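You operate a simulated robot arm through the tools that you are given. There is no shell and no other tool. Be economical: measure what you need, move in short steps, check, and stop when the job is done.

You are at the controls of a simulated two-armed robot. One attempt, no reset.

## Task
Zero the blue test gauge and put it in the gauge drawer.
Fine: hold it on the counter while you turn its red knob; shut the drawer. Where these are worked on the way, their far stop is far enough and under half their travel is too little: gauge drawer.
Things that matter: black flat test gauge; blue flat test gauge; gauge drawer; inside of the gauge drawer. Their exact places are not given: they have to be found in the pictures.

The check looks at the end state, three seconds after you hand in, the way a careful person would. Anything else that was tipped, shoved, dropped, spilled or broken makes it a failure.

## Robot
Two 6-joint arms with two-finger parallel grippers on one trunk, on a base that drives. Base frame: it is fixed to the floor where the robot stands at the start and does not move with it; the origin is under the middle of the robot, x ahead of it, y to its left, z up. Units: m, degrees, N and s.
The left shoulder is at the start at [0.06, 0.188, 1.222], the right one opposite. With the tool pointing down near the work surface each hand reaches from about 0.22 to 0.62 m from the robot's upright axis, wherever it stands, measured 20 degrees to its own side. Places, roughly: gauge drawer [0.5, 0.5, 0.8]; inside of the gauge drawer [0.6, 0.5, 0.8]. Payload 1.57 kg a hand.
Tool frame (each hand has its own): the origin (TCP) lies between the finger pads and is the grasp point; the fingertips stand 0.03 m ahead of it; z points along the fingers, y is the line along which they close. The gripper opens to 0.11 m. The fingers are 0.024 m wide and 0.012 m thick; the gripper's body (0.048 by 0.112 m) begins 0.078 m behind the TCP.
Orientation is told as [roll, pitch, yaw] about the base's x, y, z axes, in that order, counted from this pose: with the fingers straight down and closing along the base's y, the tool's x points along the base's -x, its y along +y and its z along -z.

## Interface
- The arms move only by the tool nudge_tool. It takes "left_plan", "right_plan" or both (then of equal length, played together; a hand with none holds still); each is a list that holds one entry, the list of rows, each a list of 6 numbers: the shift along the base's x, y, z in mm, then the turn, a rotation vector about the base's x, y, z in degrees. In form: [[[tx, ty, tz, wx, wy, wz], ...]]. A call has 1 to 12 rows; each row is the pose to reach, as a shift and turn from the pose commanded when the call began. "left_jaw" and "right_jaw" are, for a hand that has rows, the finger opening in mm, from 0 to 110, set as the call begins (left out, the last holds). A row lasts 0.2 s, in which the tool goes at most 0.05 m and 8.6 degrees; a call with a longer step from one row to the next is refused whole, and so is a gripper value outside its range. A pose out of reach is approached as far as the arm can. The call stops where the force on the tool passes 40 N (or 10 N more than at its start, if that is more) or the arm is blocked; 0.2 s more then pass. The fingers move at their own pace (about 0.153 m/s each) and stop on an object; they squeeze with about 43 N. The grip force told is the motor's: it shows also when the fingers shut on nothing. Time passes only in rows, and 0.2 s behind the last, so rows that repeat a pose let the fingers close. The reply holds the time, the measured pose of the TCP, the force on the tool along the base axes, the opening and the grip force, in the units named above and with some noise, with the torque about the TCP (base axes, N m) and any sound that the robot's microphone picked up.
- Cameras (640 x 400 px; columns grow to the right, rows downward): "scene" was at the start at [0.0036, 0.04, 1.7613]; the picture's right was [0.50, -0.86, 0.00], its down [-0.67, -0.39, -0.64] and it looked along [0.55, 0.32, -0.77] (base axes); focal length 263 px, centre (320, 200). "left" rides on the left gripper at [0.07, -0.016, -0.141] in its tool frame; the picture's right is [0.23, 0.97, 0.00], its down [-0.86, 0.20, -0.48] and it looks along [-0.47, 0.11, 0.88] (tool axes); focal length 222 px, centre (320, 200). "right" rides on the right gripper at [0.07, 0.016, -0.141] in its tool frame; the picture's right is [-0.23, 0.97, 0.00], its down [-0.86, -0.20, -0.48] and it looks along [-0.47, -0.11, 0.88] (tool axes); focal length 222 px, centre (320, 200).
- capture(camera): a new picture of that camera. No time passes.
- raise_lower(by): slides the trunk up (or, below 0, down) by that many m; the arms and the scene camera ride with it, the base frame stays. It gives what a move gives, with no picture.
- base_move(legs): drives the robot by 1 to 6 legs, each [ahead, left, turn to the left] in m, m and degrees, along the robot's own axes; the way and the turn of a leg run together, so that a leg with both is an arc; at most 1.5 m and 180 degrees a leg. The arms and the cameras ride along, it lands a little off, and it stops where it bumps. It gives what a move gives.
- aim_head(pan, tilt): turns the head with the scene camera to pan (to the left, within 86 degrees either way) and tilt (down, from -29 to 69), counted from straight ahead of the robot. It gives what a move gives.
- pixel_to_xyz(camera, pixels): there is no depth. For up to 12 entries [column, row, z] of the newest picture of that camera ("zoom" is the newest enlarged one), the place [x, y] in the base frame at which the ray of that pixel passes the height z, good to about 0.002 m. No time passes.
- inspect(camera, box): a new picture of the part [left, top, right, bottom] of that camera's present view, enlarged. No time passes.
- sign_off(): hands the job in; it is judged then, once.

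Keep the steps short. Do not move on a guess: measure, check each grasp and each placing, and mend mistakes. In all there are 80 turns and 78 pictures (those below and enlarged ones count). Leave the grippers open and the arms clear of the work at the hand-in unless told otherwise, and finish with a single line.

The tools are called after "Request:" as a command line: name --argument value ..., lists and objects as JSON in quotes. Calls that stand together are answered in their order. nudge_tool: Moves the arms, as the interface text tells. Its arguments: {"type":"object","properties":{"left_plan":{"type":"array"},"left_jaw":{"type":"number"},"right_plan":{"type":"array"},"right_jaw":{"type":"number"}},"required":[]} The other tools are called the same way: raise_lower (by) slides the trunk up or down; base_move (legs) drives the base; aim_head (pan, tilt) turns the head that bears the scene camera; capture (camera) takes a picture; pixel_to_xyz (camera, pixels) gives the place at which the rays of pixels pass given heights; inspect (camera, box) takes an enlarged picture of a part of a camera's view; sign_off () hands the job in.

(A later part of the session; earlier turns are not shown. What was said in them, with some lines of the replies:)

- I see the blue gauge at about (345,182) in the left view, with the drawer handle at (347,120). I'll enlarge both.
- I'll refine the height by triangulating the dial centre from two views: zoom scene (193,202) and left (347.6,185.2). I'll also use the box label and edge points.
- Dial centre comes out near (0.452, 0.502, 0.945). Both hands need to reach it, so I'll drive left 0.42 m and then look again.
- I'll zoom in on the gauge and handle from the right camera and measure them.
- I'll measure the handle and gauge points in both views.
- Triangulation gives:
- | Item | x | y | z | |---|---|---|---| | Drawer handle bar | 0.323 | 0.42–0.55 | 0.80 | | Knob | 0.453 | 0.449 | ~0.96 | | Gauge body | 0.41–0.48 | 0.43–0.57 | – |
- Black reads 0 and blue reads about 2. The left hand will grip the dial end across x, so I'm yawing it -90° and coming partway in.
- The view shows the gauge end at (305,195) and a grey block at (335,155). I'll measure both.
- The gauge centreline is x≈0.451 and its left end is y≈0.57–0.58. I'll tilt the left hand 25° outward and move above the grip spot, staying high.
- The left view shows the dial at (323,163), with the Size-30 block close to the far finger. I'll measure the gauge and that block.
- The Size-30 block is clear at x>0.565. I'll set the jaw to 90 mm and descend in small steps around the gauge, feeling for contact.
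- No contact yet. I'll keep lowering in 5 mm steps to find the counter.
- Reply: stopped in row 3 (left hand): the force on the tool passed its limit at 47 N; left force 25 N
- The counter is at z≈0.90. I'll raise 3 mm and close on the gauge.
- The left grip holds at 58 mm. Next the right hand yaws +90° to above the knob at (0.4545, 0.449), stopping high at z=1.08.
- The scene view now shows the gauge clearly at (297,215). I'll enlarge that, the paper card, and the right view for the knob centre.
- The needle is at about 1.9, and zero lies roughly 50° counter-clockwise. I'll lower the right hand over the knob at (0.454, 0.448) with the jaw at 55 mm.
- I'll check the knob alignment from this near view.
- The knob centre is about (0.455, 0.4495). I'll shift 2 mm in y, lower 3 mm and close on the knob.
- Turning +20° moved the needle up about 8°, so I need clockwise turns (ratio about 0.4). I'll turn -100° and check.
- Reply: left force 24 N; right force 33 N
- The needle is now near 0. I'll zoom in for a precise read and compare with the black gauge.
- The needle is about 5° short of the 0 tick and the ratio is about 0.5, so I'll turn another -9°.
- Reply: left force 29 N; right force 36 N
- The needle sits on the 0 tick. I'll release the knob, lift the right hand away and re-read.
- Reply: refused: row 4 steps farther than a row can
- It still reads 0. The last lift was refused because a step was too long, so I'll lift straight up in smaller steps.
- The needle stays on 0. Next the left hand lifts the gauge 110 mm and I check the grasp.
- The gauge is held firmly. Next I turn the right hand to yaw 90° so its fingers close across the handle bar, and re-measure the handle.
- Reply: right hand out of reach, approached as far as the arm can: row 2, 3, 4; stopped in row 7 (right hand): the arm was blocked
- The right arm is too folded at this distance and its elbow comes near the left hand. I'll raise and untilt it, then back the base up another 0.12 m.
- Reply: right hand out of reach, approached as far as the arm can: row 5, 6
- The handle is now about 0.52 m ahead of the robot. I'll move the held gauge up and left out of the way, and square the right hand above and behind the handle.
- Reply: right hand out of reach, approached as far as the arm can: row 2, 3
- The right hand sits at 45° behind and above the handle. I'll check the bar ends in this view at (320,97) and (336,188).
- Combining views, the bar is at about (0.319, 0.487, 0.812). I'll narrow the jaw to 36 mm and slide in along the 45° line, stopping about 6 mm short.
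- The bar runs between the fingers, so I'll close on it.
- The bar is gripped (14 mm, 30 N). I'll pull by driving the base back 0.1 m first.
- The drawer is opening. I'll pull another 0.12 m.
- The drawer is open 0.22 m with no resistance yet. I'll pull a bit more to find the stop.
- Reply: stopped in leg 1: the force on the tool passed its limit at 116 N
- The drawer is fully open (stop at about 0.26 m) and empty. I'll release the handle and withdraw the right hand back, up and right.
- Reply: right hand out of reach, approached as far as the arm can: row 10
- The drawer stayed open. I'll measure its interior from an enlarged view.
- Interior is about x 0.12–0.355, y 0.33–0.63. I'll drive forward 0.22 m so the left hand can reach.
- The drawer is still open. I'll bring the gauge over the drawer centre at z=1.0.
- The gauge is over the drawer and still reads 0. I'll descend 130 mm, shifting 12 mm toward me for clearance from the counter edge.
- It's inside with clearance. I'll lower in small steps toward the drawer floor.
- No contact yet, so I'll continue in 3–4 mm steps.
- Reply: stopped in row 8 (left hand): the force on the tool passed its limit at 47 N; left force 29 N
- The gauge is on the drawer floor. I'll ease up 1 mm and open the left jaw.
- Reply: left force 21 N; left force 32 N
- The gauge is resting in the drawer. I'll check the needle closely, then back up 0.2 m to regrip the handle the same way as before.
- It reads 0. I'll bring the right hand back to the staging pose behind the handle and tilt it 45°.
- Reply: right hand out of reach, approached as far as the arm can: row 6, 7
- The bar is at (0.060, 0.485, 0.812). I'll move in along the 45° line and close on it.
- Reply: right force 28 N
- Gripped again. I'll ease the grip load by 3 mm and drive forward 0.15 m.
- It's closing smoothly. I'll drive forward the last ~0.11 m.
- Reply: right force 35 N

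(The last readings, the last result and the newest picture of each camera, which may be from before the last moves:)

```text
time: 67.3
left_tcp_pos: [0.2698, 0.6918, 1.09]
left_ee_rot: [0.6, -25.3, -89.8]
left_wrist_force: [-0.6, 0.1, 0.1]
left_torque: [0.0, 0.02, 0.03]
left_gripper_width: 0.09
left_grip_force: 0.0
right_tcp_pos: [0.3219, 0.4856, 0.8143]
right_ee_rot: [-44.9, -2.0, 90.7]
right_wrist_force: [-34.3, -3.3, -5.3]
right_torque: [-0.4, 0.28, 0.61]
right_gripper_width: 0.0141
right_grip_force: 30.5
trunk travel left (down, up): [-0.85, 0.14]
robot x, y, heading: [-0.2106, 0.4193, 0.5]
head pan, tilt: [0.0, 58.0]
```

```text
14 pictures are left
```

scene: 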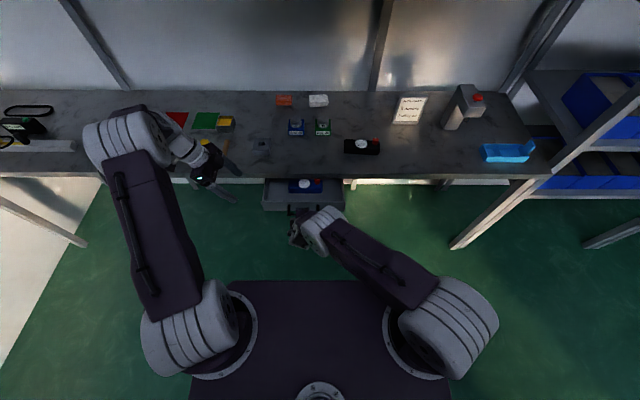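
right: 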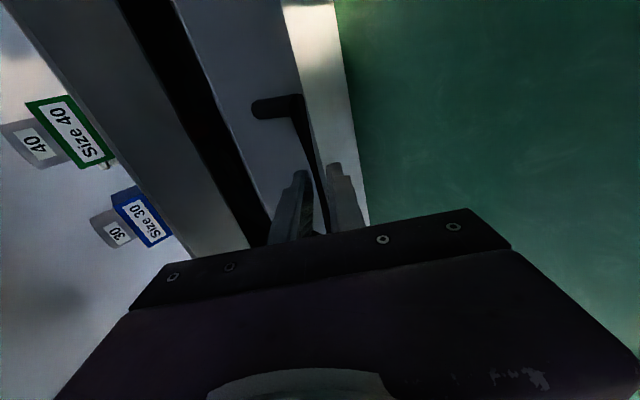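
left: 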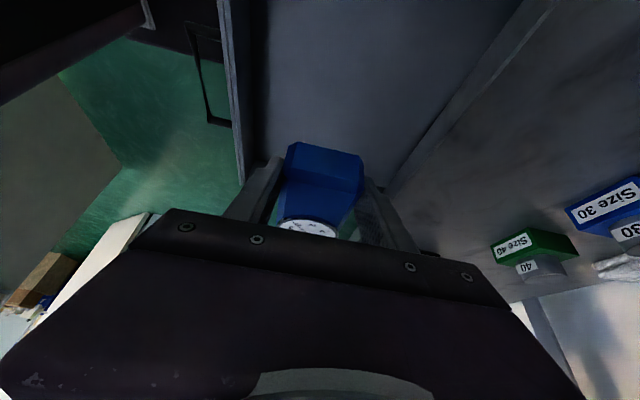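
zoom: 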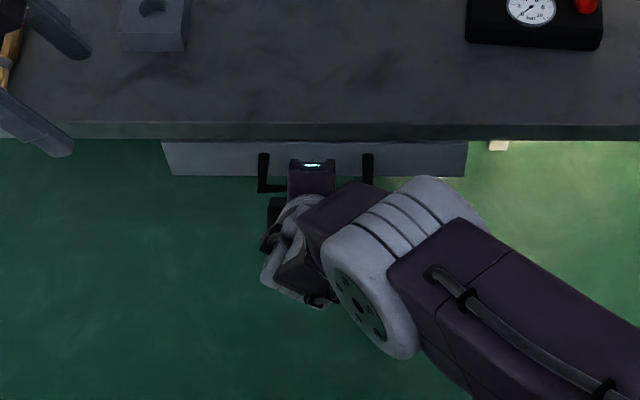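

The drawer is against its stop (34 N push-back at x=0.322). I'll release and withdraw along the 45° line.

Request:
nudge_tool --right_plan '[[[-4, 0, 2, 0, 0, 0], [-4, 0, 2, 0, 0, 0], [-4, 0, 2, 0, 0, 0], [-20, 0, 18, 0, 0, 0], [-40, 0, 38, 0, 0, 0], [-60, 0, 58, 0, 0, 0], [-70, -15, 90, 0, 0, 0], [-70, -40, 125, 0, 0, 0], [-70, -70, 160, 0, 8, 0], [-70, -100, 190, 0, 16, 0], [-70, -130, 215, 0, 24, 0], [-70, -160, 240, 0, 32, 0]]]' --right_jaw 38

Request:
capture --camera "scene"

Request:
inspect --camera "scene" --box '[230, 160, 380, 270]'

```text
time: 69.9
left_tcp_pos: [0.2737, 0.6919, 1.0871]
left_ee_rot: [0.2, -25.3, -89.7]
left_wrist_force: [-0.1, -0.1, -0.7]
left_torque: [-0.02, 0.0, 0.01]
left_gripper_width: 0.0901
left_grip_force: 0.1
right_tcp_pos: [0.2619, 0.328, 1.043]
right_ee_rot: [-19.4, 0.5, 88.8]
right_wrist_force: [-0.7, -0.3, -0.3]
right_torque: [-0.01, -0.05, 0.0]
right_gripper_width: 0.0377
right_grip_force: 0.0
right hand out of reach, approached as far as the arm can: row 12
trunk travel left (down, up): [-0.85, 0.14]
robot x, y, heading: [-0.2078, 0.4147, 0.5]
head pan, tilt: [0.0, 58.0]
```

```text
13 pictures are left
```

scene: 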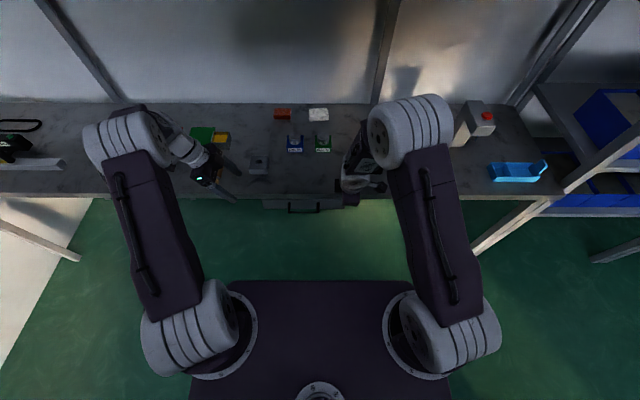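

```text
3.64 times, centred on (305, 215) of scene
```

zoom: 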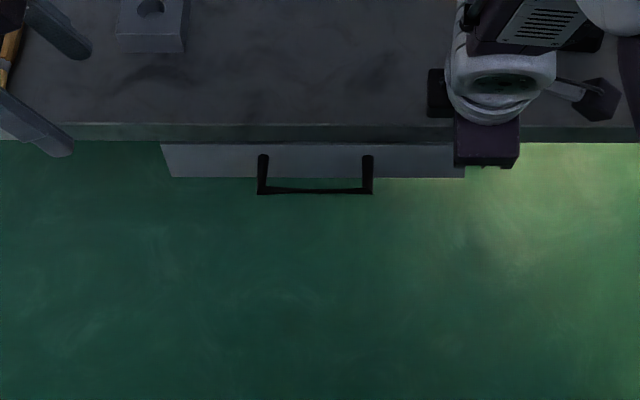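

The hand is clear. I'll check that the closed handle position matches the start (x≈0.3235 at z=0.8).

Request:
pixel_to_xyz --camera "zoom" --pixels '[[260, 192, 0.8], [371, 192, 0.8], [315, 140, 0.88], [315, 178, 0.78], [264, 156, 0.8]]'

Request:
nudge_tool --right_plan '[[[0, -20, 20, 0, 0, 0], [0, -40, 40, 0, 0, 0], [0, -60, 60, 0, 0, 0]]]' --right_jaw 100

Request:
base_move --legs '[[-0.15, 0, 0]]'

Request:
capture --camera "scene"

```text
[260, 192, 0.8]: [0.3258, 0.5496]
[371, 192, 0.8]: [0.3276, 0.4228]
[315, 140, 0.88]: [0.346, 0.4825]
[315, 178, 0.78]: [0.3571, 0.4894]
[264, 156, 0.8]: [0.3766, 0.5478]
```

```text
time: 70.7
left_tcp_pos: [0.2746, 0.6917, 1.088]
left_ee_rot: [0.4, -25.3, -89.8]
left_wrist_force: [-0.1, 0.3, -0.5]
left_torque: [-0.03, 0.01, -0.02]
left_gripper_width: 0.09
left_grip_force: 0.1
right_tcp_pos: [0.2611, 0.269, 1.1012]
right_ee_rot: [-19.2, 0.8, 88.5]
right_wrist_force: [-0.3, 0.6, -0.9]
right_torque: [-0.01, 0.02, 0.01]
right_gripper_width: 0.1001
right_grip_force: 0.0
trunk travel left (down, up): [-0.85, 0.14]
robot x, y, heading: [-0.2092, 0.4124, 0.4]
head pan, tilt: [0.0, 58.0]
```

```text
time: 72.1
left_tcp_pos: [0.1241, 0.692, 1.0868]
left_ee_rot: [0.3, -25.3, -89.8]
left_wrist_force: [0.2, 0.2, 0.0]
left_torque: [0.03, 0.02, -0.01]
left_gripper_width: 0.0899
left_grip_force: 0.1
right_tcp_pos: [0.1111, 0.2671, 1.0996]
right_ee_rot: [-19.1, 0.6, 88.3]
right_wrist_force: [0.7, -0.1, -0.2]
right_torque: [-0.02, 0.02, 0.01]
right_gripper_width: 0.0999
right_grip_force: 0.1
trunk travel left (down, up): [-0.85, 0.14]
robot x, y, heading: [-0.3652, 0.4153, 0.1]
head pan, tilt: [0.0, 58.0]
```

```text
11 pictures are left
```

scene: 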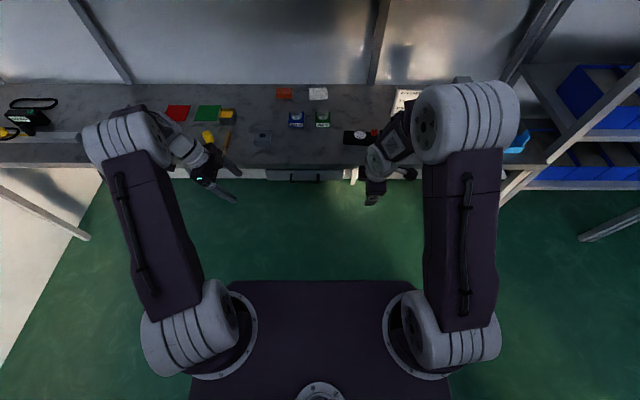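

The handle is back at x≈0.326, so the drawer is shut. Both grippers are open and clear, and the other items look undisturbed. Handing in.

Request:
sign_off

```text
The job is handed in.
```

The blue gauge reads 0, it's in the gauge drawer, the drawer is shut, and both arms are clear with grippers open.
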